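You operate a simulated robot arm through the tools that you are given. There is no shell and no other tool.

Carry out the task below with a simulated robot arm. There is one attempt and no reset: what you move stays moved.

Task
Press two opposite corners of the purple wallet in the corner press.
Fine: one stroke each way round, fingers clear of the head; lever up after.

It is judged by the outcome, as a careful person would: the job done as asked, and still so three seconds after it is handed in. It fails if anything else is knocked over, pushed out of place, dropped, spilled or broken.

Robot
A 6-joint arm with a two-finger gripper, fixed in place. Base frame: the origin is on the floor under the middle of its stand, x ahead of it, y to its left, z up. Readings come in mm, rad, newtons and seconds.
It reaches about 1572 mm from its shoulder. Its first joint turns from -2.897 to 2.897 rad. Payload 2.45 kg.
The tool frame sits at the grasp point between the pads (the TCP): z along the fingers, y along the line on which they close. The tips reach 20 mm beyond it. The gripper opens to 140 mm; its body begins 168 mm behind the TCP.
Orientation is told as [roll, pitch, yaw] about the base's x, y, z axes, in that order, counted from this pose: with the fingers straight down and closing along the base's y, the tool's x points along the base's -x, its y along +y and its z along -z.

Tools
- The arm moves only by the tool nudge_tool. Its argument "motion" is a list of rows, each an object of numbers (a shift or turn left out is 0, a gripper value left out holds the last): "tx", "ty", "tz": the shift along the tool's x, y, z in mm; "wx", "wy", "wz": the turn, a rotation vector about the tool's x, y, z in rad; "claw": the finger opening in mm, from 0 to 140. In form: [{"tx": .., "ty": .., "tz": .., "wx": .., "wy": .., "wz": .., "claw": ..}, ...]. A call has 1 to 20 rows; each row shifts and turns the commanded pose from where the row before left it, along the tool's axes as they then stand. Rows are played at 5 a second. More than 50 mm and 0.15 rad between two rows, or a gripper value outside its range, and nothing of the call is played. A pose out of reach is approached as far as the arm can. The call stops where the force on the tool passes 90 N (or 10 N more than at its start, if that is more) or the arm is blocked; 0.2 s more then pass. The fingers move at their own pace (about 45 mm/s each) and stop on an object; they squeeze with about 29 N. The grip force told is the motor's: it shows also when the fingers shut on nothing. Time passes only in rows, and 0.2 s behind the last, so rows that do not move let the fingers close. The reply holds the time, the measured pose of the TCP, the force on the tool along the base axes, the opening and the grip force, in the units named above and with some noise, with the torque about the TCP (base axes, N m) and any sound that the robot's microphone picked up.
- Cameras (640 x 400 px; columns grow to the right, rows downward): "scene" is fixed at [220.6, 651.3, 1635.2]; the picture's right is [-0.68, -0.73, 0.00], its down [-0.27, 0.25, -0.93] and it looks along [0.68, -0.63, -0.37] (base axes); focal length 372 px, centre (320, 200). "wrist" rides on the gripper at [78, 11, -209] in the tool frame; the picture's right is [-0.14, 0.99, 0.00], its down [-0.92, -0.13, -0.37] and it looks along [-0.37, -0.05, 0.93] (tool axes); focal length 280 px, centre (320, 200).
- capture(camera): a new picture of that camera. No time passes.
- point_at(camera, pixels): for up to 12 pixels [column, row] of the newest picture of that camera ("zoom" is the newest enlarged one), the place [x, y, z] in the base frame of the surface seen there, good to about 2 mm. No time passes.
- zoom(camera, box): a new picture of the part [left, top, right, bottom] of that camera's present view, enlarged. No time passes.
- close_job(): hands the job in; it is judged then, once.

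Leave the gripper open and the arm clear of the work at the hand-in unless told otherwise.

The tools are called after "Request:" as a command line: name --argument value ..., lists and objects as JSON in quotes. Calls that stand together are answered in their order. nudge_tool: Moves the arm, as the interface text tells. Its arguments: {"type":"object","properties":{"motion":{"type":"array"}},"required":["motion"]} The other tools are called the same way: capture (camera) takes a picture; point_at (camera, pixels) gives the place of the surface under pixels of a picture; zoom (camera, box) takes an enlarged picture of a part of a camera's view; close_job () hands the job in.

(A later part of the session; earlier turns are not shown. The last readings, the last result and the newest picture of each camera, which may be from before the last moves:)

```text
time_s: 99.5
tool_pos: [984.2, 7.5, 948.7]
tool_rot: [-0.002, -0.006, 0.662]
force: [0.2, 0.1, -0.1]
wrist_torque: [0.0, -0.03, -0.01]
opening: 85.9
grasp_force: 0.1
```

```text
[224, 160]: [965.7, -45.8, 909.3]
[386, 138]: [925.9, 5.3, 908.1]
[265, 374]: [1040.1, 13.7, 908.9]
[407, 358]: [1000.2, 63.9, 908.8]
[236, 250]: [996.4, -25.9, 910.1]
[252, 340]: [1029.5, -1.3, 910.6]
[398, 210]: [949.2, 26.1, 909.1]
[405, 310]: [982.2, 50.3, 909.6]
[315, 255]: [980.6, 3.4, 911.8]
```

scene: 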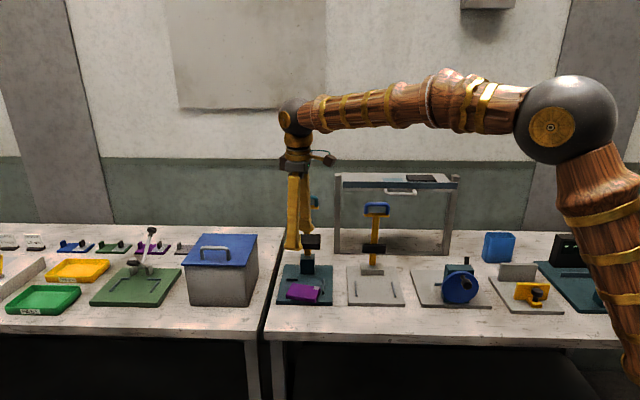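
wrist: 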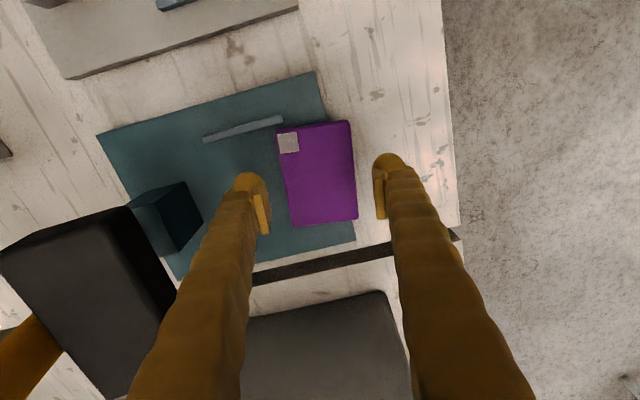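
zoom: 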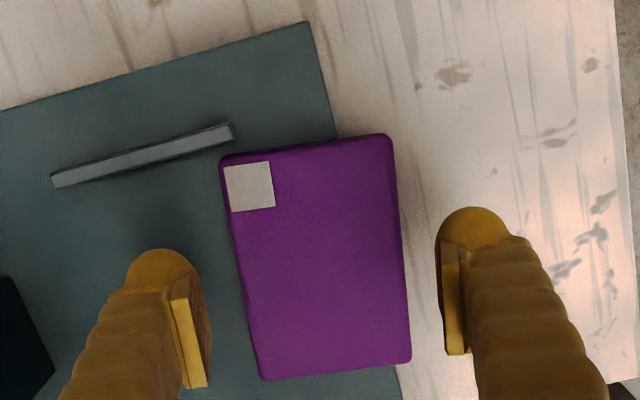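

The wallet barely moved (centre 983, 9.3). I descend again, this time to just above the bed, creeping the last millimetres.

Request:
nudge_tool --motion '[{"ty": 2, "tz": 15}, {"tz": 12}, {"tz": 5}, {}]'

Request:
nudge_tool --motion '[{"tz": 1}, {}]'

Request:
nudge_tool --motion '[{"tz": 1}, {}]'

```text
time_s: 100.5
tool_pos: [983.8, 10.0, 918.5]
tool_rot: [-0.002, -0.008, 0.661]
force: [-0.6, 0.1, -0.2]
wrist_torque: [0.01, 0.03, 0.01]
opening: 85.8
grasp_force: 0.0
```

```text
time_s: 101.1
tool_pos: [984.3, 10.4, 915.3]
tool_rot: [-0.003, -0.005, 0.662]
force: [-0.7, 0.4, 0.0]
wrist_torque: [0.0, -0.01, 0.02]
opening: 85.9
grasp_force: 0.0
```

```text
time_s: 101.7
tool_pos: [984.2, 10.5, 915.1]
tool_rot: [-0.002, -0.006, 0.662]
force: [-0.7, -0.4, 0.3]
wrist_torque: [0.0, 0.02, 0.03]
opening: 86.1
grasp_force: 0.1
```

Request:
nudge_tool --motion '[{"tz": 1}, {}]'

Request:
nudge_tool --motion '[{"tz": 1}, {}]'

Request:
nudge_tool --motion '[{"tz": 0.7}, {}]'

```text
time_s: 102.3
tool_pos: [984.5, 9.8, 914.5]
tool_rot: [-0.002, -0.006, 0.662]
force: [0.3, 0.7, -0.4]
wrist_torque: [0.01, 0.03, -0.01]
opening: 86.2
grasp_force: 0.1
```

```text
time_s: 102.9
tool_pos: [985.1, 10.4, 914.2]
tool_rot: [-0.002, -0.007, 0.662]
force: [-0.8, 0.5, -0.6]
wrist_torque: [0.01, 0.02, 0.0]
opening: 85.9
grasp_force: 0.1
```

```text
time_s: 103.5
tool_pos: [983.1, 9.5, 912.1]
tool_rot: [0.0, -0.006, 0.662]
force: [-2.3, -0.9, 1.8]
wrist_torque: [-0.18, -0.03, -0.13]
opening: 85.5
grasp_force: 0.1
```

The finger tip just touches the bed at z≈912. Back up 0.7 mm and close.

Request:
nudge_tool --motion '[{"tz": -0.7}, {"claw": 0}, {}, {}, {}, {}]'

Request:
nudge_tool --motion '[{"tz": -2}, {"tz": -2}, {}]'

Request:
zoom --camera "wrist" --box '[220, 60, 420, 240]'

```text
time_s: 104.9
tool_pos: [984.4, 10.5, 913.4]
tool_rot: [-0.001, -0.006, 0.66]
force: [3.0, -3.1, 9.5]
wrist_torque: [-0.19, -0.13, -0.03]
opening: 68.6
grasp_force: 29.1
```

```text
time_s: 105.7
tool_pos: [983.4, 9.3, 917.4]
tool_rot: [0.001, -0.007, 0.66]
force: [0.3, 0.0, -0.4]
wrist_torque: [-0.02, -0.02, -0.01]
opening: 68.6
grasp_force: 29.9
```

```text
2.22 times, centred on (320, 150) of wrist
```

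zoom: 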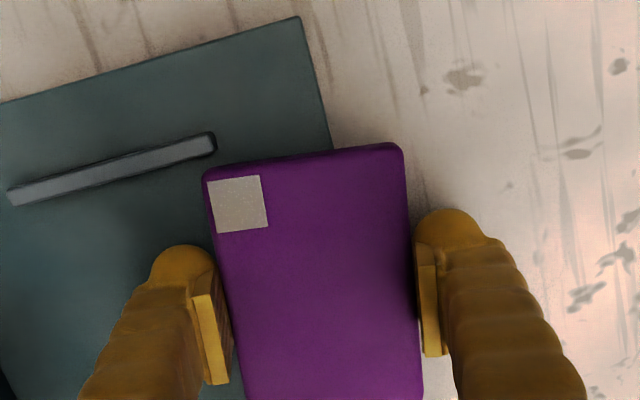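

Still holding at 68.6 after 4 mm. Lift slowly another 8 mm.

Request:
nudge_tool --motion '[{"tz": -2}, {"tz": -2}, {"tz": -2}, {"tz": -2}, {}]'

Request:
zoom --camera "wrist" --box '[220, 60, 420, 240]'

Request:
zoom --camera "scene" --box '[260, 220, 360, 320]'

```text
time_s: 106.9
tool_pos: [984.2, 8.7, 926.3]
tool_rot: [-0.002, -0.006, 0.662]
force: [-1.1, 0.1, -2.0]
wrist_torque: [0.01, 0.0, -0.02]
opening: 68.8
grasp_force: 28.5
```

```text
2.22 times, centred on (320, 150) of wrist
```

zoom: 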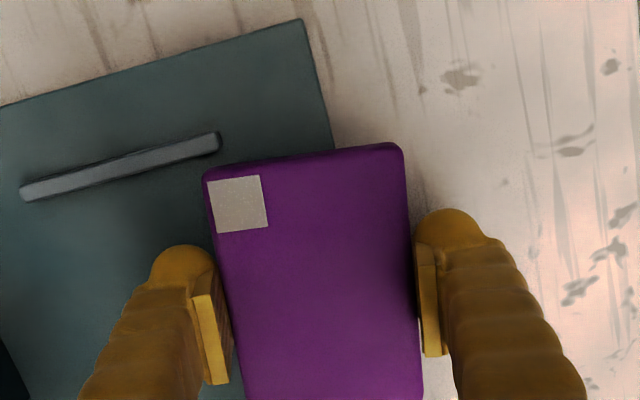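

```text
4.00 times, centred on (310, 270) of scene
```

zoom: 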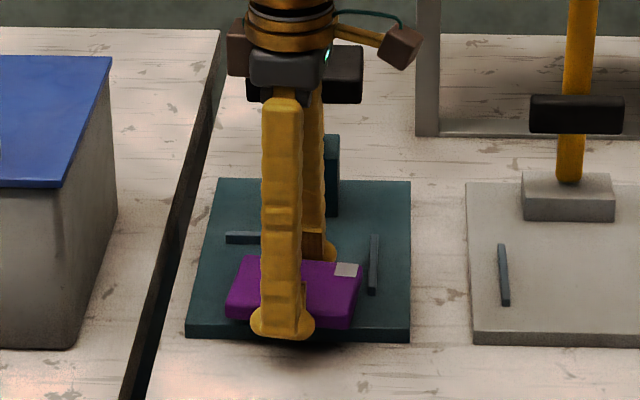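

The wallet is lifted and steady (≈2 N weight). I raise it a bit more, move it 60 mm forward of the press, then begin the half turn slowly.

Request:
nudge_tool --motion '[{"tz": -8}, {"tz": -8}, {"tz": -8}, {"tx": 1.9, "ty": 14.9}, {"tx": 1.9, "ty": 14.9}, {"tx": 1.9, "ty": 14.9}, {"tx": 1.9, "ty": 14.9}, {}]'

Request:
nudge_tool --motion '[{"wz": 0.1}, {"wz": 0.1}, {"wz": 0.1}, {"wz": 0.1}, {"wz": 0.1}, {"wz": 0.1}, {"wz": 0.1}, {"wz": 0.1}, {"wz": 0.1}, {"wz": 0.1}, {"wz": 0.1}, {"wz": 0.1}, {"wz": 0.1}, {"wz": 0.1}, {"wz": 0.1}, {}]'

Request:
capture --camera "wrist"

Request:
capture --camera "scene"

```text
time_s: 108.7
tool_pos: [940.6, 52.8, 949.4]
tool_rot: [-0.001, -0.009, 0.661]
force: [-0.6, 0.1, -0.8]
wrist_torque: [-0.03, 0.01, 0.03]
opening: 68.8
grasp_force: 29.3
```

```text
time_s: 112.1
tool_pos: [940.9, 52.0, 948.3]
tool_rot: [0.008, -0.001, -0.839]
force: [0.2, -0.2, -1.2]
wrist_torque: [-0.01, 0.01, 0.0]
opening: 68.6
grasp_force: 29.1
```

```text
taken
```

wrist: 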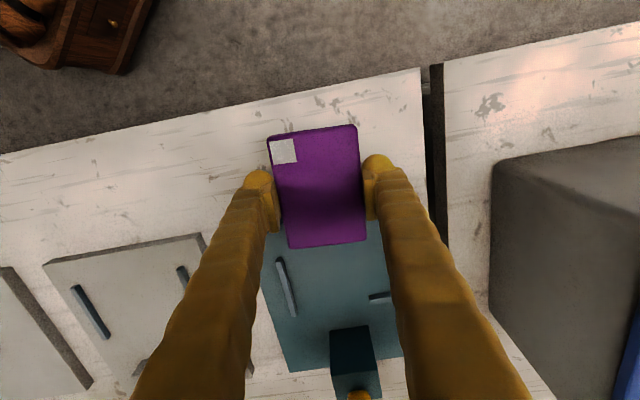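

```text
taken
```

scene: 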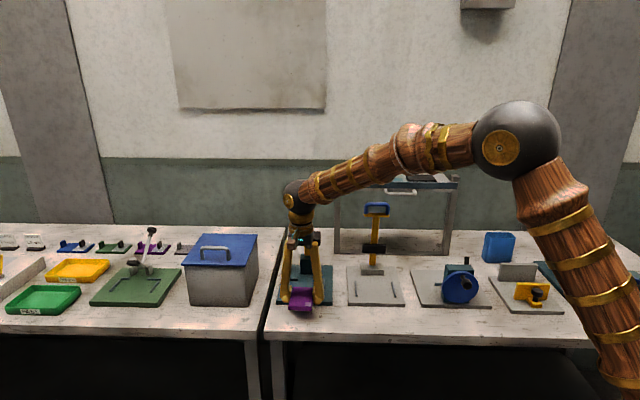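

Half-way (yaw −0.84), wallet steady. Continue turning to yaw −2.356.

Request:
nudge_tool --motion '[{"wz": 0.1011}, {"wz": 0.1011}, {"wz": 0.1011}, {"wz": 0.1011}, {"wz": 0.1011}, {"wz": 0.1011}, {"wz": 0.1011}, {"wz": 0.1011}, {"wz": 0.1011}, {"wz": 0.1011}, {"wz": 0.1011}, {"wz": 0.1011}, {"wz": 0.1011}, {"wz": 0.1011}, {"wz": 0.1011}, {}]'

Request:
capture --camera "wrist"

Request:
capture --camera "scene"

```text
time_s: 115.5
tool_pos: [940.3, 52.5, 949.0]
tool_rot: [0.003, 0.008, -2.356]
force: [0.5, -0.3, -0.9]
wrist_torque: [0.01, 0.04, 0.04]
opening: 68.8
grasp_force: 29.0
```

```text
taken
```

wrist: 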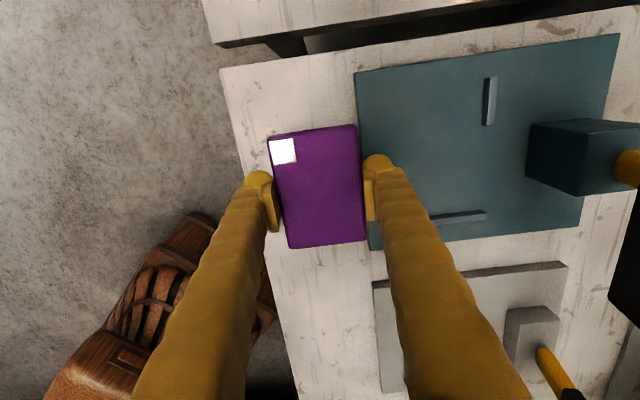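

```text
taken
```

scene: 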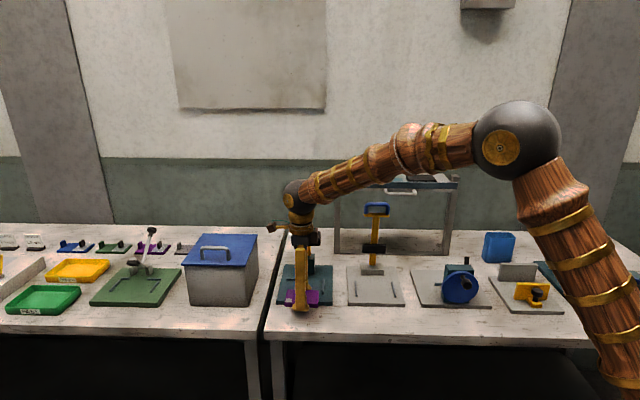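

The wallet has been turned: the mark is now at the front-left, so the opposite, unpressed corner faces back-right. Tool axes now: tx=+u, ty=+v, tz=down. I carry it back over the bed to (u 697.5, v 700), still high.

Request:
nudge_tool --motion '[{"tx": -0.9, "ty": 14.4}, {"tx": -0.9, "ty": 14.4}, {"tx": -0.9, "ty": 14.4}, {"tx": -0.9, "ty": 14.4}, {"tx": -0.9, "ty": 14.4}, {}, {"tz": 8}, {"tz": 8}, {"tz": 8}, {}]'

Request:
capture --camera "wrist"

Request:
zoom --camera "scene" --box '[260, 220, 360, 320]'

```text
time_s: 117.7
tool_pos: [987.9, -1.8, 924.7]
tool_rot: [0.002, 0.006, -2.354]
force: [-1.2, 1.1, -0.8]
wrist_torque: [0.0, 0.02, 0.04]
opening: 68.7
grasp_force: 28.7
```

```text
taken
```

wrist: 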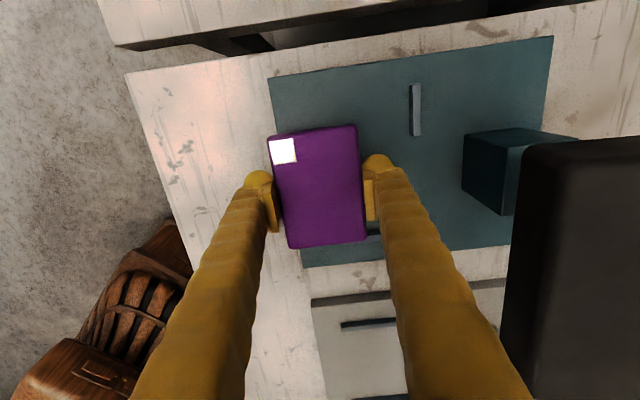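

```text
4.00 times, centred on (310, 270) of scene
```

zoom: 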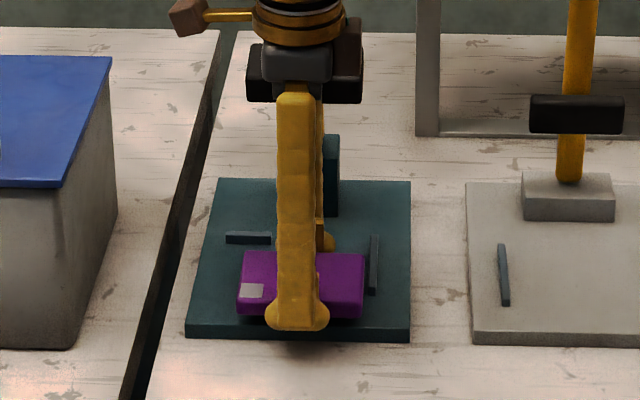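

Request:
point_at --camera "wrist" --pixels '[[292, 243], [330, 240], [360, 236], [272, 140], [352, 129], [374, 240], [285, 180], [345, 200], [357, 160]]'

Request:
zoom --camera "wrist" --box '[260, 110, 420, 270]'

```text
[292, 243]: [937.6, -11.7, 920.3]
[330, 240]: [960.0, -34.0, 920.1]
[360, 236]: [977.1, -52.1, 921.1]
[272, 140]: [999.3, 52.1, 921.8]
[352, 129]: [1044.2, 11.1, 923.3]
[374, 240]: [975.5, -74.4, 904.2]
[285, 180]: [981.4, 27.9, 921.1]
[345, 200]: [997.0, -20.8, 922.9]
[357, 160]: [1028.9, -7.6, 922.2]
```

```text
2.50 times, centred on (340, 190) of wrist
```

zoom: 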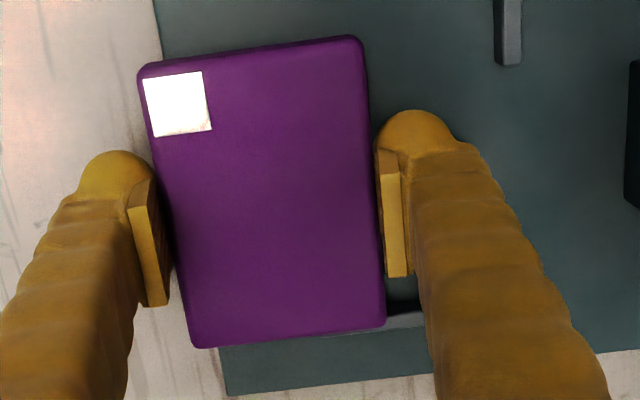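

The wallet is square (u 651–747, v 668–733) and clear of the side rail by ~6 mm. Lower it gently onto the bed.

Request:
nudge_tool --motion '[{"tz": 3}, {"tz": 3}, {"tz": 2}, {}]'

Request:
nudge_tool --motion '[{"tz": 1.5}, {}]'

Request:
nudge_tool --motion '[{"tz": 1}, {}]'

```text
time_s: 118.7
tool_pos: [988.0, -1.5, 916.8]
tool_rot: [0.002, 0.007, -2.354]
force: [-0.6, -0.3, -0.5]
wrist_torque: [0.04, 0.02, 0.01]
opening: 68.7
grasp_force: 29.0
```

```text
time_s: 119.3
tool_pos: [988.8, -1.6, 916.2]
tool_rot: [0.001, 0.008, -2.355]
force: [0.4, 0.6, -0.9]
wrist_torque: [-0.04, -0.03, 0.02]
opening: 68.7
grasp_force: 29.3
```

```text
time_s: 119.9
tool_pos: [988.5, -2.3, 913.3]
tool_rot: [0.003, 0.007, -2.354]
force: [0.4, 1.1, 3.2]
wrist_torque: [-0.05, 0.27, -0.07]
opening: 68.4
grasp_force: 29.3
```

The wallet rests on the bed (3 N). Open to 84 and rise straight up.

Request:
nudge_tool --motion '[{"claw": 84}, {}, {}, {"tz": -5}, {"tz": -15}, {"tz": -20}, {}]'

Request:
capture --camera "wrist"

Request:
zoom --camera "wrist" --box '[240, 60, 440, 260]'

```text
time_s: 121.5
tool_pos: [989.6, -2.3, 954.5]
tool_rot: [0.002, 0.007, -2.354]
force: [0.1, -1.3, -0.7]
wrist_torque: [0.02, 0.0, 0.04]
opening: 83.8
grasp_force: 0.1
```

```text
taken
```

wrist: 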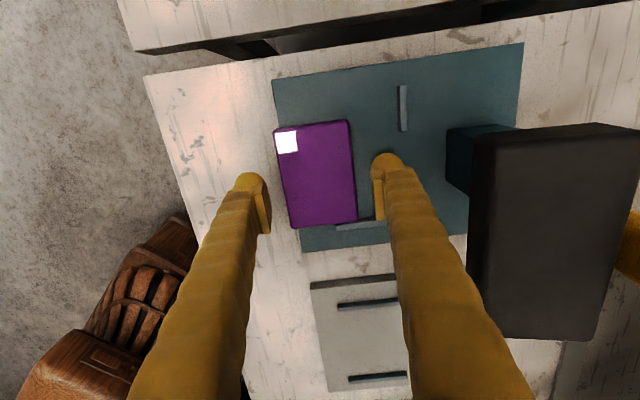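

```text
2.00 times, centred on (340, 160) of wrist
```

zoom: 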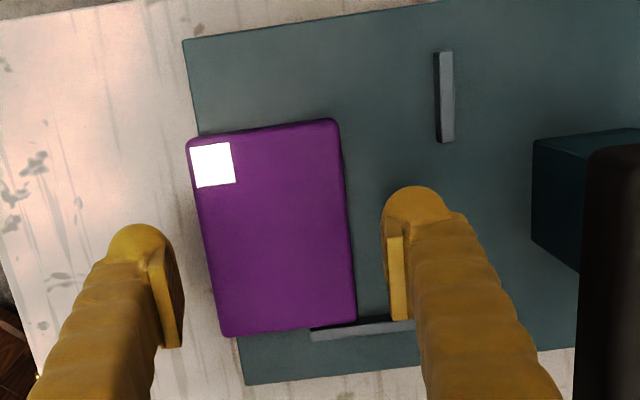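

Request:
point_at --camera "zoom" --pixels '[[193, 143], [333, 125], [227, 331], [352, 317], [290, 326], [345, 220], [315, 330], [380, 328], [187, 60], [443, 60], [440, 130]]'

```text
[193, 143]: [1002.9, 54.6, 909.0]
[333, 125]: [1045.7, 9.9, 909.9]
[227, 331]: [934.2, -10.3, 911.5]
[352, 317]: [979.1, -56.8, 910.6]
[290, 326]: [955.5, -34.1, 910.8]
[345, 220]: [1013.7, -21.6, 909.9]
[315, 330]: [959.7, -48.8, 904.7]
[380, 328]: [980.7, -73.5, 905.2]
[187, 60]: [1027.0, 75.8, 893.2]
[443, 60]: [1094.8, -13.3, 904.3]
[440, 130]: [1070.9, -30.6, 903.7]
```

Placed square at u 650–748, v 667–734 with the unmarked corner at back-right. Now seat it as before: close the fingers, go in front of it and push back.

Request:
nudge_tool --motion '[{"tz": -10, "claw": 0}, {"ty": -35}, {"ty": -37}, {"tx": 1.5}, {"tz": 23}, {"tz": 23}, {}]'

Request:
nudge_tool --motion '[{"ty": 8}, {"ty": 6}, {"ty": 6}, {"ty": 6}, {"ty": 6}, {}]'

Request:
capture --camera "wrist"

Request:
zoom --camera "wrist" --box '[240, 60, 480, 260]'

```text
time_s: 123.1
tool_pos: [939.6, 51.6, 916.9]
tool_rot: [0.001, 0.007, -2.355]
force: [0.9, 0.7, -0.3]
wrist_torque: [0.02, -0.01, 0.01]
opening: 0.1
grasp_force: 29.2
```

```text
time_s: 124.5
tool_pos: [961.6, 27.3, 918.2]
tool_rot: [0.002, 0.008, -2.355]
force: [0.7, -0.2, 0.4]
wrist_torque: [-0.02, 0.02, 0.01]
opening: 0.0
grasp_force: 29.0
```

```text
taken
```

wrist: 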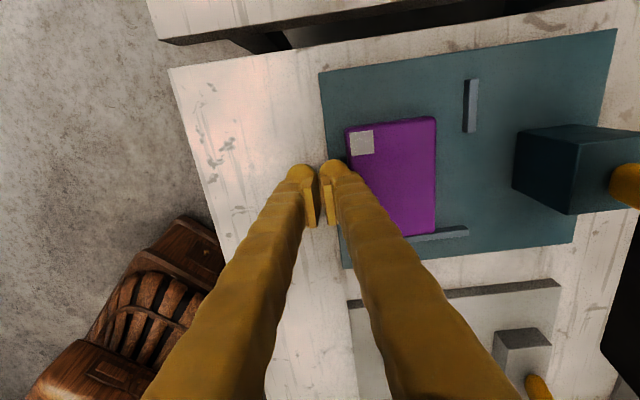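

```text
2.00 times, centred on (360, 160) of wrist
```

zoom: 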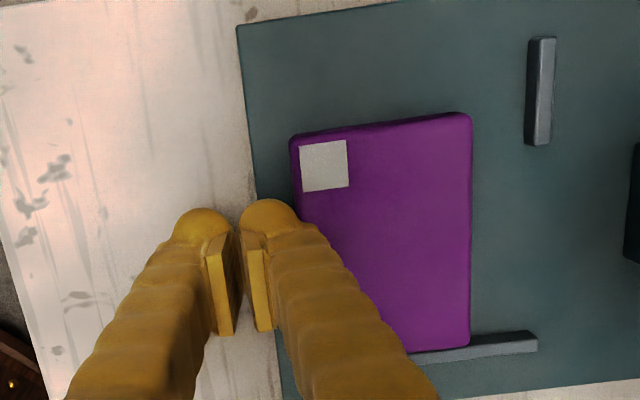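

Request:
point_at --camera "zoom" --pixels '[[297, 145], [464, 118], [466, 340], [300, 190], [468, 230], [415, 345], [470, 345], [540, 45], [530, 140], [420, 357], [530, 340]]'

```text
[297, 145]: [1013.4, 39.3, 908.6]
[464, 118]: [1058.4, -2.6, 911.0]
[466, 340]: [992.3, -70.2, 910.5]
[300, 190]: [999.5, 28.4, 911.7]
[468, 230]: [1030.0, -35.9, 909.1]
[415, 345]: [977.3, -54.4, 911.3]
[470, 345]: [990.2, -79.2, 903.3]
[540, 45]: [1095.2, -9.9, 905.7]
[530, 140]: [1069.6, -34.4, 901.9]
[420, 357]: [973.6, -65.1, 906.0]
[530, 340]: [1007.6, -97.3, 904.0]
```

The wallet slides back square (back edge v≈753). About 25 mm to go; push 21 mm, then creep.

Request:
nudge_tool --motion '[{"ty": 6}, {"ty": 6}, {"ty": 5}, {"ty": 4}, {}]'

Request:
nudge_tool --motion '[{"ty": 1.5}, {}]'

Request:
nudge_tool --motion '[{"ty": 1.2}, {}]'

```text
time_s: 125.7
tool_pos: [977.1, 12.6, 918.2]
tool_rot: [0.001, 0.007, -2.354]
force: [-0.4, 0.6, -0.1]
wrist_torque: [-0.02, 0.01, -0.01]
opening: 0.0
grasp_force: 29.5
```

```text
time_s: 126.3
tool_pos: [978.2, 12.6, 917.7]
tool_rot: [0.002, 0.006, -2.354]
force: [-0.3, 0.0, -0.4]
wrist_torque: [0.02, -0.03, -0.02]
opening: 0.0
grasp_force: 29.1
```

```text
time_s: 126.9
tool_pos: [979.3, 8.5, 919.5]
tool_rot: [0.0, 0.007, -2.354]
force: [-0.7, -0.1, 0.5]
wrist_torque: [-0.02, -0.02, 0.0]
opening: 0.2
grasp_force: 28.7
```

Request:
nudge_tool --motion '[{"ty": 1}, {}]'

Request:
nudge_tool --motion '[{"ty": 1}, {}]'

Request:
zoom --camera "wrist" --box '[240, 60, 480, 260]'

```text
time_s: 127.5
tool_pos: [980.1, 10.0, 918.9]
tool_rot: [0.002, 0.007, -2.355]
force: [-5.4, 2.3, 0.8]
wrist_torque: [-0.02, 0.0, -0.01]
opening: 0.0
grasp_force: 28.5
```

```text
time_s: 128.1
tool_pos: [979.9, 11.2, 918.0]
tool_rot: [0.001, 0.005, -2.353]
force: [-13.8, 9.1, 4.4]
wrist_torque: [-0.01, 0.06, 0.01]
opening: 0.0
grasp_force: 29.2
```

```text
2.00 times, centred on (360, 160) of wrist
```

zoom: 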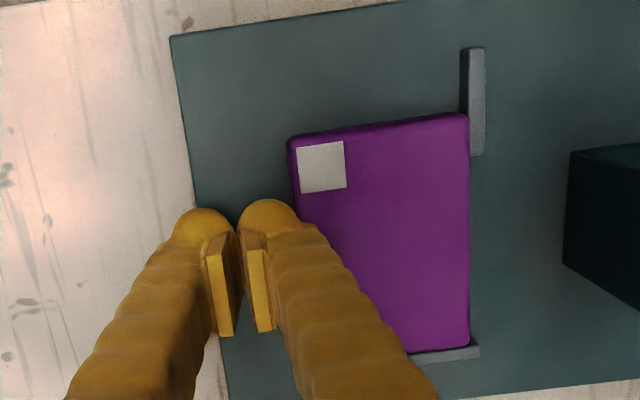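

The wallet touches the back rail (16 N). Back off, go round to its left side with the tool leaning forward (wx −0.36), and push right.

Request:
nudge_tool --motion '[{"ty": -6}, {"ty": -7, "tz": -8}, {"tx": 44}, {"tx": 46}, {"wx": -0.12}, {"wx": -0.12}, {"wx": -0.12}, {"ty": 27.2, "tz": 10.2}, {"ty": 27.2, "tz": 10.2}, {}]'

Request:
capture --camera "wrist"

Request:
capture --camera "scene"

```text
time_s: 130.3
tool_pos: [1074.5, 42.9, 925.9]
tool_rot: [0.363, 0.007, -2.355]
force: [0.0, 0.0, 0.1]
wrist_torque: [0.0, 0.02, 0.0]
opening: 0.0
grasp_force: 28.9
```

```text
taken
```

wrist: 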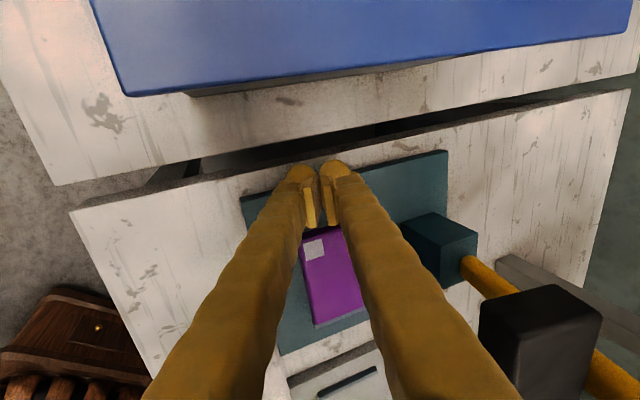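

```text
taken
```

scene: 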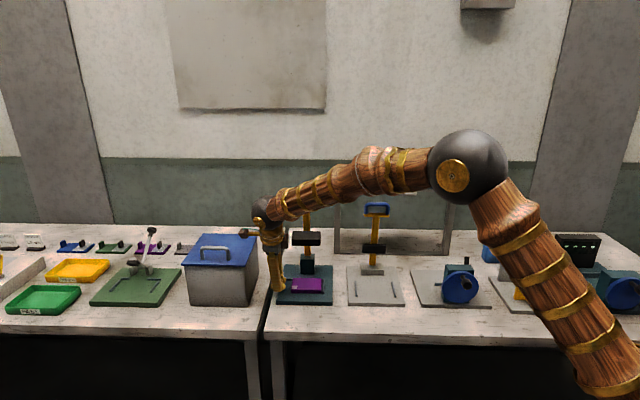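

Approach the wallet's left edge and push right in small steps.

Request:
nudge_tool --motion '[{"tx": -15}, {"tx": -4}, {}]'

Request:
nudge_tool --motion '[{"tx": -2}, {"tx": -2}, {}]'

Request:
nudge_tool --motion '[{"tx": -1.5}, {}]'

Request:
zoom --camera "wrist" --box '[230, 130, 430, 350]'

```text
time_s: 131.1
tool_pos: [1061.1, 28.0, 927.2]
tool_rot: [0.362, 0.006, -2.354]
force: [0.1, 0.9, 0.8]
wrist_torque: [0.0, -0.02, -0.01]
opening: 0.3
grasp_force: 28.8
```

```text
time_s: 131.9
tool_pos: [1058.8, 25.3, 926.7]
tool_rot: [0.363, 0.008, -2.354]
force: [-0.1, -0.4, 0.1]
wrist_torque: [0.0, 0.03, 0.0]
opening: 0.0
grasp_force: 28.9
```

```text
time_s: 132.5
tool_pos: [1057.3, 24.2, 926.8]
tool_rot: [0.363, 0.006, -2.355]
force: [0.8, 1.3, 1.8]
wrist_torque: [0.0, 0.03, -0.06]
opening: 0.0
grasp_force: 28.4
```

```text
1.82 times, centred on (330, 240) of wrist
```

zoom: 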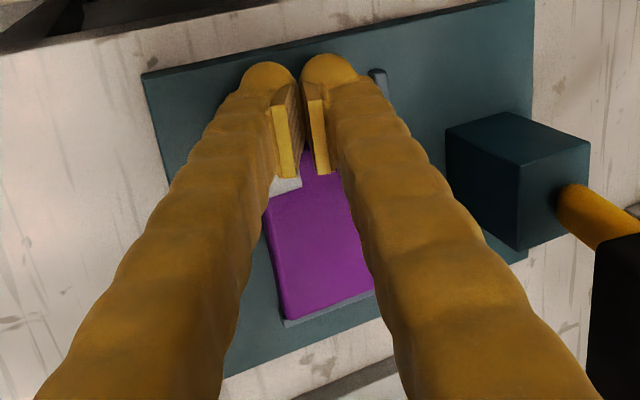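

Request:
nudge_tool --motion '[{"tx": -1}, {}]'

Request:
nudge_tool --motion '[{"tx": -0.8}, {}]'

```text
time_s: 133.1
tool_pos: [1057.1, 23.7, 926.9]
tool_rot: [0.363, 0.006, -2.355]
force: [8.8, 7.8, 1.6]
wrist_torque: [0.09, -0.11, -0.07]
opening: 0.3
grasp_force: 29.4
```

```text
time_s: 133.7
tool_pos: [1058.0, 24.1, 927.2]
tool_rot: [0.364, 0.011, -2.354]
force: [24.1, 18.0, 2.8]
wrist_torque: [0.21, -0.37, -0.11]
opening: 0.2
grasp_force: 28.9
```

Flush against the side rail. Back off and verify the seating.

Request:
nudge_tool --motion '[{"tx": 5}, {"tx": 17}, {"tz": -45}, {"tz": -45}, {"tz": -45}, {}]'

Request:
capture --camera "wrist"

Request:
zoom --camera "wrist" --box '[220, 120, 440, 320]'

Request:
zoom --camera "scene" --box '[260, 180, 360, 310]'

```text
time_s: 135.1
tool_pos: [1036.2, 70.0, 1051.3]
tool_rot: [0.362, 0.005, -2.353]
force: [-0.6, 0.9, -0.3]
wrist_torque: [0.02, -0.01, -0.01]
opening: 0.1
grasp_force: 29.0
```

```text
taken
```

wrist: 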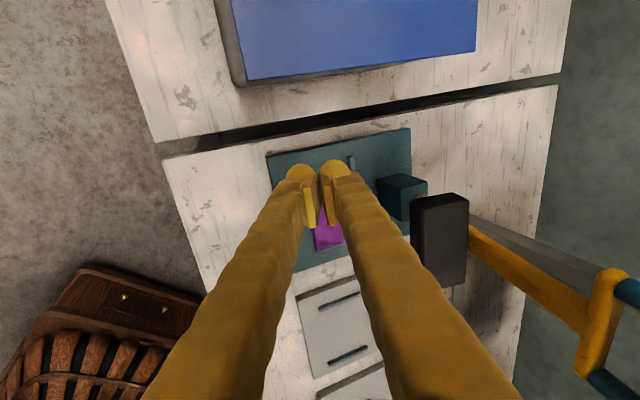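

```text
2.00 times, centred on (330, 220) of wrist
```

zoom: 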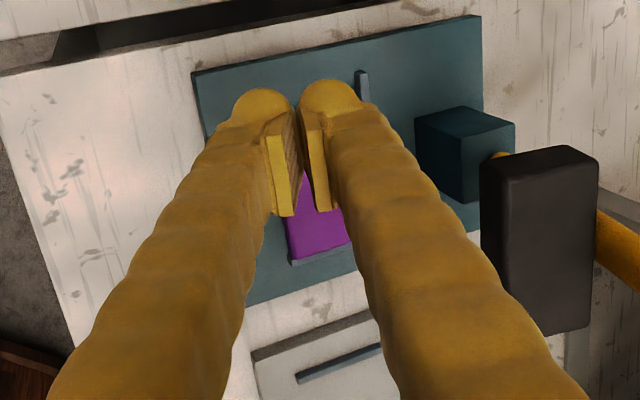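

```text
3.08 times, centred on (310, 245) of scene
```

zoom: 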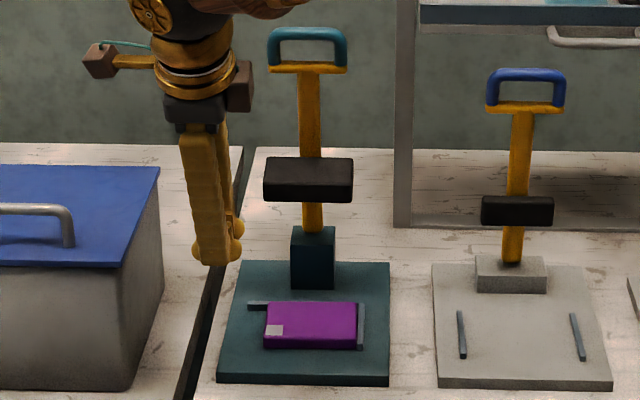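

Request:
point_at --camera "zoom" --pixels '[[270, 305], [354, 305], [266, 336], [354, 336], [310, 304], [275, 330], [361, 325], [260, 305], [307, 35], [307, 42]]'

```text
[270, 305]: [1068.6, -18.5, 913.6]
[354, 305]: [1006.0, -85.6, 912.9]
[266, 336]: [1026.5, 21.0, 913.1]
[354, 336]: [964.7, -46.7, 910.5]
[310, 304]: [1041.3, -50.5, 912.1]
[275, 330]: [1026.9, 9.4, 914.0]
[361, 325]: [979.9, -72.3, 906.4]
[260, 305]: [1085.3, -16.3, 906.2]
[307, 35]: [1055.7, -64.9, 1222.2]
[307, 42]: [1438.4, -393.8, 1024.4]
```

From the scene view the wallet is seated against both rails with the mark at front-left, lever up. I straighten, rise to a safe place in front of the press, and turn back to yaw +0.785, the orientation proven for the lever.

Request:
nudge_tool --motion '[{"wx": 0.12}, {"wx": 0.12}, {"wx": 0.121}, {"tz": -45, "ty": -15}, {"tz": -45, "ty": -15}, {"tz": -45, "ty": -15}, {"tz": -45, "ty": -15}, {"tz": -45, "ty": -15}, {"tz": -40, "tx": -27}, {"tx": -27}, {"tx": -27}, {}]'

Request:
nudge_tool --motion '[{"wz": -0.1428}, {"wz": -0.1428}, {"wz": -0.1428}, {"wz": -0.1428}, {"wz": -0.1428}, {"wz": -0.1428}, {"wz": -0.1428}, {"wz": -0.1428}, {"wz": -0.1428}, {"wz": -0.1428}, {"wz": -0.1428}, {}]'

Request:
capture --camera "wrist"

Request:
zoom --camera "wrist" --box '[260, 100, 420, 300]'

```text
time_s: 137.7
tool_pos: [925.3, 67.4, 1316.9]
tool_rot: [0.004, 0.008, -2.356]
force: [0.0, -0.3, -0.3]
wrist_torque: [-0.03, -0.03, 0.0]
opening: 0.0
grasp_force: 28.7
```

```text
time_s: 140.3
tool_pos: [925.9, 64.8, 1317.1]
tool_rot: [0.008, 0.0, -0.785]
force: [0.3, -0.4, 0.0]
wrist_torque: [0.02, 0.0, -0.04]
opening: 0.2
grasp_force: 29.2
```

```text
taken
```

wrist: 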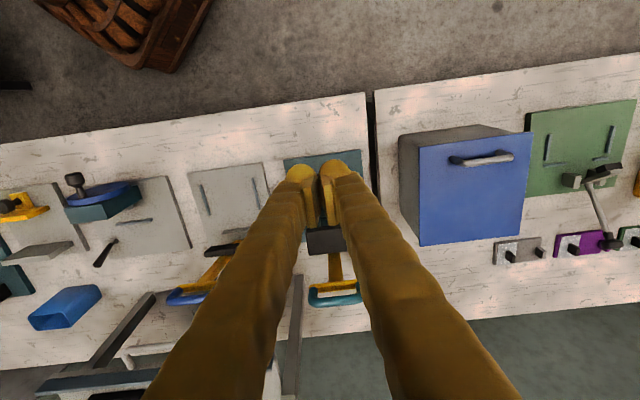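

```text
2.00 times, centred on (340, 200) of wrist
```

zoom: 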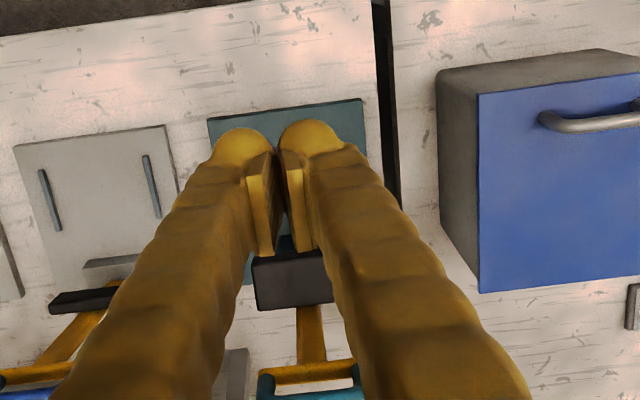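

The closed fingers block the view; open to 60 here and look at the seating.

Request:
nudge_tool --motion '[{"claw": 60}, {}, {}, {}]'

Request:
zoom --camera "wrist" --box '[270, 130, 380, 250]'

```text
time_s: 141.3
tool_pos: [925.7, 66.8, 1318.1]
tool_rot: [0.008, 0.0, -0.783]
force: [0.0, 0.7, -0.2]
wrist_torque: [-0.02, 0.03, 0.02]
opening: 59.9
grasp_force: 0.0
```

```text
3.33 times, centred on (325, 190) of wrist
```

zoom: 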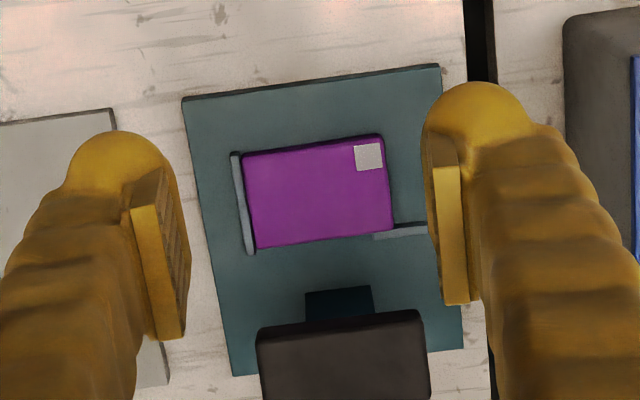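

Request:
point_at --camera "zoom" --pixels '[[247, 158], [380, 140], [258, 243], [388, 228], [300, 240], [345, 235], [235, 160], [250, 248], [380, 236], [188, 103], [434, 70], [370, 158]]'

```text
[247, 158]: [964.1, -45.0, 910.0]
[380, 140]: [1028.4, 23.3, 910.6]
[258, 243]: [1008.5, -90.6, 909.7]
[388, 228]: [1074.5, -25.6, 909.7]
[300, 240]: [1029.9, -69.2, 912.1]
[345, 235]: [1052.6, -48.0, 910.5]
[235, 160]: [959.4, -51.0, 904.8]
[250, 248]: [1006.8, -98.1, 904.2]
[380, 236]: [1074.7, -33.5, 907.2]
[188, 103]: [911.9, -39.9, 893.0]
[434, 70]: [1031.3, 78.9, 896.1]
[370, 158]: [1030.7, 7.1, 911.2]
```

Seating matches the first stroke's (right edge u≈647, back edge v≈778, square). Now finish turning to yaw 0.785, tilt 0.18, and move above the handle bar.

Request:
nudge_tool --motion '[{"wz": -0.1427}, {"wz": -0.1427}, {"wz": -0.1427}, {"wz": -0.1427}, {"wz": -0.1427}, {"wz": -0.1427}, {"wz": -0.1427}, {"wz": -0.1427}, {"wz": -0.1427}, {"wz": -0.1427}, {"wz": -0.1427}, {"wx": 0.09}, {"wx": 0.09}, {"ty": -43.7, "tz": 8}, {"ty": -43.7, "tz": 8}, {"ty": -43.7, "tz": 8}, {"ty": -43.7, "tz": 8}, {}]'

Request:
capture --camera "wrist"

Request:
zoom --camera "wrist" --box '[240, 80, 420, 240]'

```text
time_s: 145.1
tool_pos: [1050.1, -59.7, 1316.5]
tool_rot: [-0.181, -0.006, 0.788]
force: [-0.4, -0.5, 0.6]
wrist_torque: [0.0, -0.02, -0.04]
opening: 59.9
grasp_force: 0.0
```

```text
taken
```

wrist: 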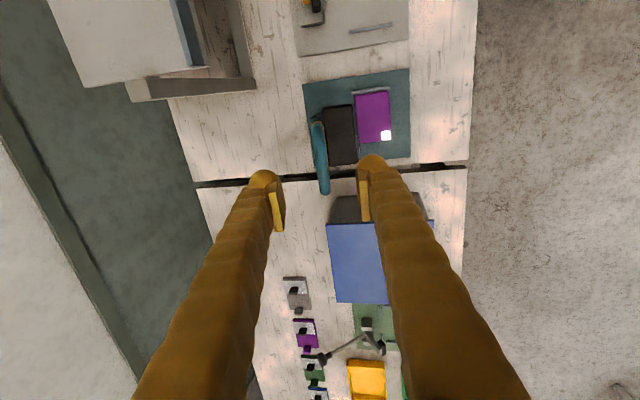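

```text
2.50 times, centred on (330, 160) of wrist
```

zoom: 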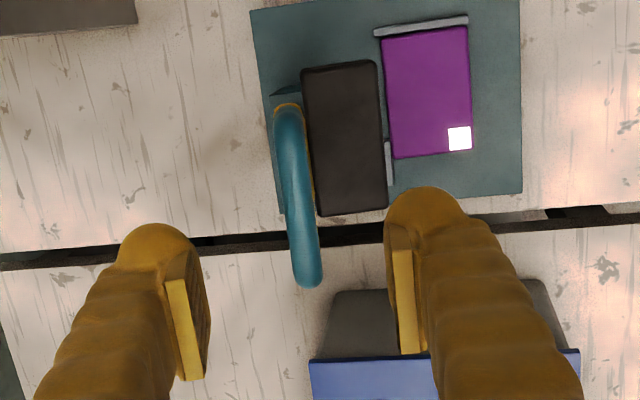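

Bar nicely between the fingers. Descend 95 mm along the tool axis.

Request:
nudge_tool --motion '[{"tz": 40}, {"tz": 35}, {"tz": 20}, {}]'

Request:
zoom --camera "wrist" --box '[240, 80, 420, 260]'

```text
time_s: 146.1
tool_pos: [1063.3, -70.3, 1223.0]
tool_rot: [-0.182, -0.006, 0.785]
force: [-0.9, -0.7, 0.2]
wrist_torque: [0.02, -0.01, -0.01]
opening: 60.2
grasp_force: 0.1
```

```text
2.22 times, centred on (330, 170) of wrist
```

zoom: 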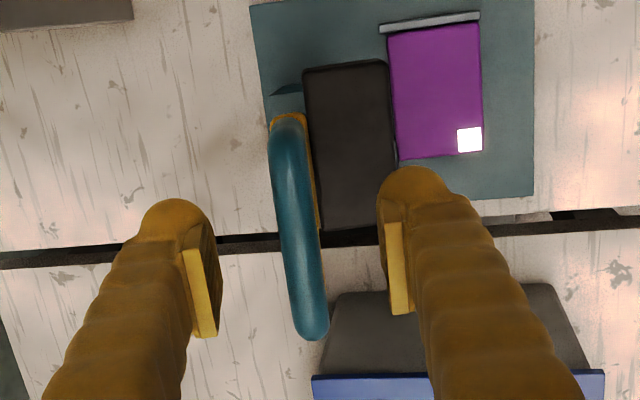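

Close loosely (claw 15) around the bar and start the second stroke along the same arc, first 0.6 rad.

Request:
nudge_tool --motion '[{"claw": 15}, {}, {}, {}, {"ty": 14, "tz": 0.4, "wx": 0.05}, {"ty": 14, "tz": 0.4, "wx": 0.05}, {"ty": 28, "tz": 1.4, "wx": 0.1}, {"ty": 28, "tz": 1.4, "wx": 0.1}, {"ty": 28, "tz": 1.4, "wx": 0.1}, {"ty": 28, "tz": 1.4, "wx": 0.1}, {"ty": 28, "tz": 1.4, "wx": 0.1}, {}]'

Request:
zoom --camera "wrist" --box '[240, 50, 450, 260]'

```text
time_s: 148.7
tool_pos: [960.3, 31.5, 1146.5]
tool_rot: [-0.783, -0.007, 0.788]
force: [-1.3, 0.3, -1.4]
wrist_torque: [0.03, 0.01, 0.01]
opening: 15.8
grasp_force: 0.7
```

```text
1.90 times, centred on (345, 155) of wrist
```

zoom: 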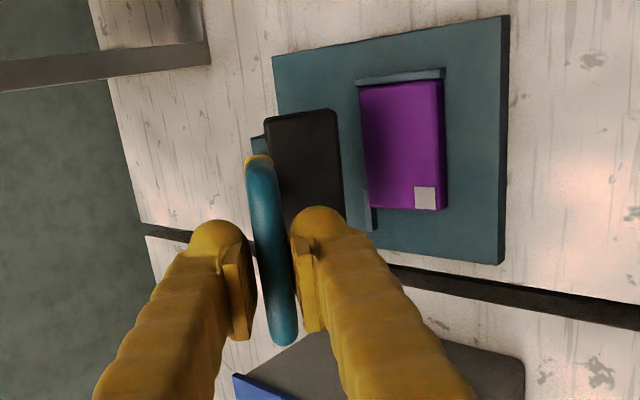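

Going smoothly. Continue 0.5 rad.

Request:
nudge_tool --motion '[{"ty": 28, "tz": 1.4, "wx": 0.1}, {"ty": 28, "tz": 1.4, "wx": 0.1}, {"ty": 28, "tz": 1.4, "wx": 0.1}, {"ty": 28, "tz": 1.4, "wx": 0.1}, {"ty": 14, "tz": 0.4, "wx": 0.05}, {"ty": 14, "tz": 0.4, "wx": 0.05}, {}]'

Request:
zoom --camera "wrist" --box '[280, 50, 450, 250]'

```text
time_s: 150.3
tool_pos: [910.9, 83.6, 1029.4]
tool_rot: [-1.279, -0.006, 0.788]
force: [-0.4, 1.7, -0.8]
wrist_torque: [0.04, 0.0, 0.04]
opening: 16.2
grasp_force: 0.6
```

```text
2.00 times, centred on (365, 150) of wrist
```

zoom: 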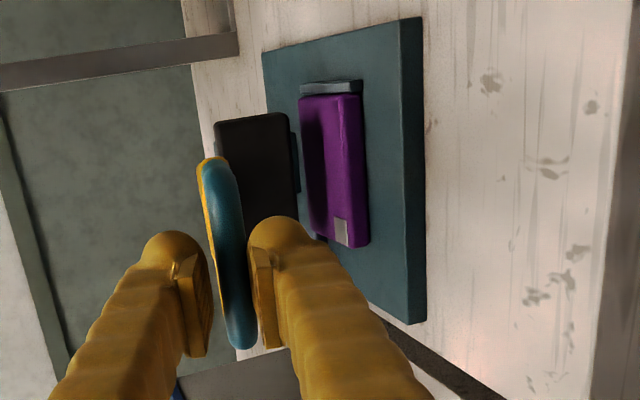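

Next to ~1.44 rad in finer steps (contact occurred at ≈1.45 last time).

Request:
nudge_tool --motion '[{"ty": 11.2, "tz": 0.2, "wx": 0.04}, {"ty": 11.2, "tz": 0.2, "wx": 0.04}, {"ty": 11.2, "tz": 0.2, "wx": 0.04}, {"ty": 8.4, "tz": 0.15, "wx": 0.03}, {}]'

Request:
nudge_tool --motion '[{"ty": 4.2, "wx": 0.015}, {"ty": 4, "wx": 0.014}, {"ty": 3, "wx": 0.01}, {}]'

Request:
zoom --camera "wrist" --box '[280, 50, 450, 250]'

```text
time_s: 151.5
tool_pos: [906.0, 90.8, 987.3]
tool_rot: [-1.432, -0.005, 0.788]
force: [-3.4, 1.6, -2.5]
wrist_torque: [0.02, 0.07, 0.01]
opening: 17.0
grasp_force: 1.8
```

```text
time_s: 152.5
tool_pos: [904.4, 92.5, 976.8]
tool_rot: [-1.47, -0.006, 0.786]
force: [0.4, 0.8, -0.3]
wrist_torque: [0.01, 0.04, -0.01]
opening: 15.7
grasp_force: 0.7
```

```text
2.00 times, centred on (365, 150) of wrist
```

zoom: 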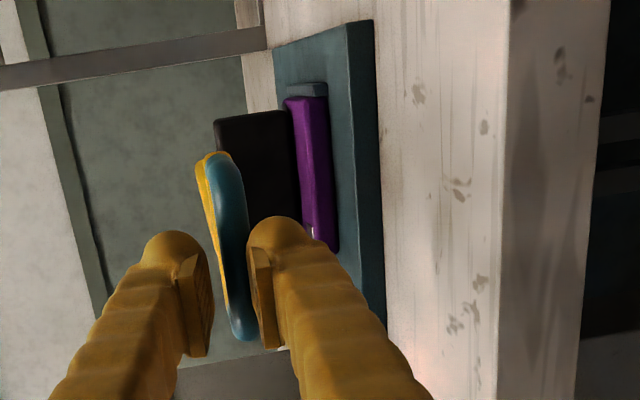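

The head is about to rest on the wallet (lever weight off the finger). A few more mm, then grip fully and press.

Request:
nudge_tool --motion '[{"ty": 3, "wx": 0.01}, {"ty": 2, "wx": 0.007}, {}]'

Request:
nudge_tool --motion '[{"ty": 2, "wx": 0.007}, {"ty": 2, "wx": 0.005}, {}]'

Request:
nudge_tool --motion '[{"claw": 0}, {}, {}]'

```text
time_s: 153.3
tool_pos: [904.1, 92.8, 972.8]
tool_rot: [-1.485, -0.006, 0.787]
force: [-0.1, 1.3, 0.7]
wrist_torque: [-0.03, -0.01, 0.03]
opening: 15.0
grasp_force: 0.1
```

```text
time_s: 154.1
tool_pos: [902.5, 92.7, 967.8]
tool_rot: [-1.5, -0.007, 0.788]
force: [-0.9, 0.3, 0.5]
wrist_torque: [0.0, -0.02, 0.0]
opening: 15.0
grasp_force: 0.0
```

```text
time_s: 154.9
tool_pos: [901.7, 94.3, 970.4]
tool_rot: [-1.5, -0.008, 0.788]
force: [-18.8, 13.3, 44.9]
wrist_torque: [-0.21, -0.93, 0.16]
opening: 6.0
grasp_force: 32.0
```

Pressing at 45 N; add 2+2 mm to match the first stroke's ~80 N.

Request:
nudge_tool --motion '[{"ty": 2}, {}]'

Request:
nudge_tool --motion '[{"ty": 2}, {}]'

Request:
nudge_tool --motion '[{"ty": 1.5}, {}]'

Request:
zoom --camera "wrist" --box '[270, 50, 410, 240]'

```text
time_s: 155.5
tool_pos: [903.1, 93.7, 969.8]
tool_rot: [-1.504, -0.009, 0.787]
force: [-24.3, 27.3, 69.8]
wrist_torque: [-0.22, -1.68, 0.15]
opening: 4.4
grasp_force: 33.1
```

```text
time_s: 156.2
tool_pos: [903.3, 94.9, 970.8]
tool_rot: [-1.507, -0.012, 0.787]
force: [-33.3, 14.0, 45.0]
wrist_torque: [-0.21, -1.04, 0.13]
opening: 6.0
grasp_force: 30.0
stopped in row 2: the force on the tool passed its limit at 90 N (the readings are from after the stop); the commanded pose is now the measured one
```

```text
time_s: 157.0
tool_pos: [903.7, 96.1, 969.8]
tool_rot: [-1.508, -0.013, 0.789]
force: [-26.4, 7.3, 35.1]
wrist_torque: [-0.17, -0.82, 0.01]
opening: 6.2
grasp_force: 29.4
stopped in row 2: the force on the tool passed its limit at 91 N (the readings are from after the stop); the commanded pose is now the measured one
```

```text
2.11 times, centred on (340, 145) of wrist
```

zoom: 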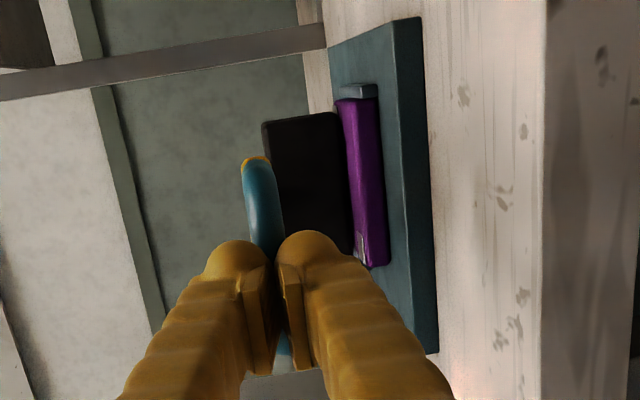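

Request:
point_at --camera "zoom" --pixels '[[255, 185], [263, 215], [270, 235], [320, 130], [345, 150], [362, 150], [360, 245]]'

```text
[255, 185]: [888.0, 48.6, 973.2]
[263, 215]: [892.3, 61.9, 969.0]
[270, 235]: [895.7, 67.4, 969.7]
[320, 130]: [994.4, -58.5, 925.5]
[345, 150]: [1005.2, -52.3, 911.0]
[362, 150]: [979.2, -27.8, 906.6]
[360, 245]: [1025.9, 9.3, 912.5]
```

The bar sits ~15 mm beyond the TCP, near the rounded tips, so squeezing wedges it. Staying at the bottom of this same stroke, I open slightly, slide 12 mm toward the pivot, and press once more with a proper hold.

Request:
nudge_tool --motion '[{"claw": 18}, {}, {"tz": 6}, {"tz": 6}, {}]'

Request:
zoom --camera "wrist" --box '[270, 50, 410, 240]'

```text
time_s: 158.2
tool_pos: [911.2, 86.2, 965.4]
tool_rot: [-1.505, -0.011, 0.787]
force: [0.5, -3.9, 7.1]
wrist_torque: [-0.07, -0.01, -0.03]
opening: 22.9
grasp_force: 3.1
```

```text
2.11 times, centred on (340, 145) of wrist
```

zoom: 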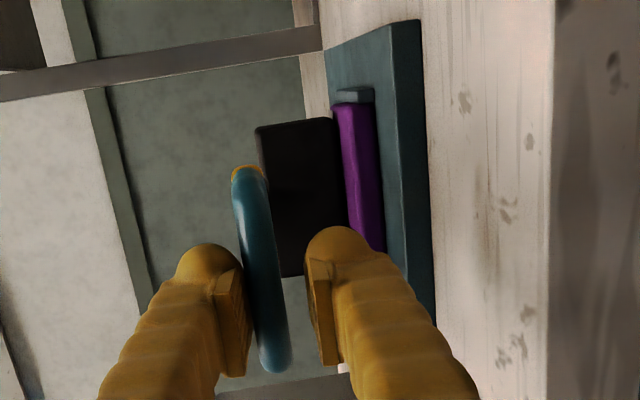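

The bar is now well between the pads, against the upper finger. Close and press.

Request:
nudge_tool --motion '[{"claw": 0}, {}, {}]'

Request:
nudge_tool --motion '[{"ty": 1.5}, {}]'

```text
time_s: 159.0
tool_pos: [910.7, 85.1, 969.2]
tool_rot: [-1.512, -0.013, 0.788]
force: [13.8, -24.7, 64.1]
wrist_torque: [-0.96, 0.21, 0.06]
opening: 13.5
grasp_force: 39.9
```

```text
time_s: 159.7
tool_pos: [912.2, 85.3, 970.3]
tool_rot: [-1.513, -0.015, 0.787]
force: [-6.7, -2.3, 31.2]
wrist_torque: [-0.87, 0.36, -0.15]
opening: 12.8
grasp_force: 39.7
stopped in row 2: the force on the tool passed its limit at 90 N (the readings are from after the stop); the commanded pose is now the measured one
```

Firmly pressed (90 N peak). Now relieve, loosen, and raise the lever a little to check for the second corner mark.

Request:
nudge_tool --motion '[{"ty": -4}, {"ty": -3, "claw": 16}, {}]'

Request:
nudge_tool --motion '[{"ty": -13.6, "tz": 0, "wx": -0.05}, {"ty": -13.6, "tz": 0, "wx": -0.05}, {"ty": -13.6, "tz": 0, "wx": -0.05}, {"ty": -13.6, "tz": 0, "wx": -0.05}, {}]'

Request:
zoom --camera "wrist" --box '[280, 50, 450, 250]'

```text
time_s: 160.5
tool_pos: [911.9, 85.8, 973.2]
tool_rot: [-1.51, -0.012, 0.787]
force: [-1.7, 0.1, -1.8]
wrist_torque: [-0.02, 0.05, 0.01]
opening: 17.6
grasp_force: 0.7
```

```text
time_s: 161.7
tool_pos: [918.2, 80.5, 1029.7]
tool_rot: [-1.309, -0.012, 0.788]
force: [1.2, -0.1, -1.9]
wrist_torque: [-0.01, -0.01, -0.02]
opening: 16.7
grasp_force: 0.7
```

```text
2.00 times, centred on (365, 150) of wrist
```

zoom: 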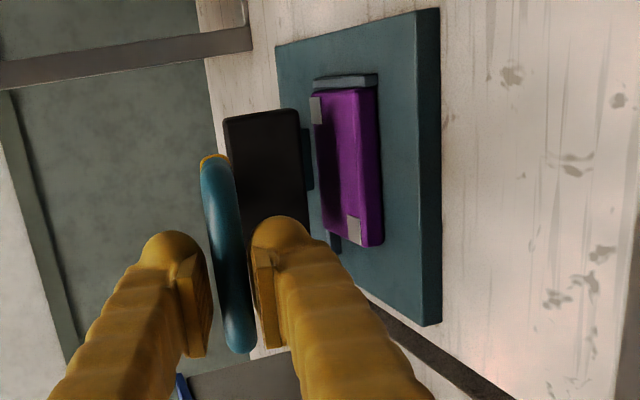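

The second mark is there: grey squares now on two opposite corners, (316,108) and (353,230). I swing the lever all the way up.

Request:
nudge_tool --motion '[{"ty": -27.5, "tz": 0.8, "wx": -0.1}, {"ty": -27.5, "tz": 0.8, "wx": -0.1}, {"ty": -27.5, "tz": 0.8, "wx": -0.1}, {"ty": -27.5, "tz": 0.8, "wx": -0.1}, {"ty": -27.5, "tz": 0.8, "wx": -0.1}, {"ty": -27.5, "tz": 0.8, "wx": -0.1}, {"ty": -27.5, "tz": 0.8, "wx": -0.1}, {"ty": -27.5, "tz": 0.8, "wx": -0.1}, {}]'

Request:
zoom --camera "wrist" --box '[240, 60, 420, 260]'

```text
time_s: 163.7
tool_pos: [1004.8, -10.8, 1200.6]
tool_rot: [-0.509, -0.013, 0.788]
force: [-0.8, 0.2, 0.0]
wrist_torque: [0.02, -0.01, 0.0]
opening: 16.3
grasp_force: 0.8
```

```text
2.00 times, centred on (330, 160) of wrist
```

zoom: 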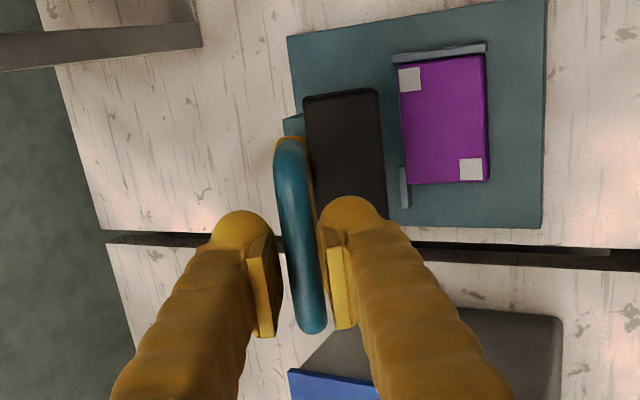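

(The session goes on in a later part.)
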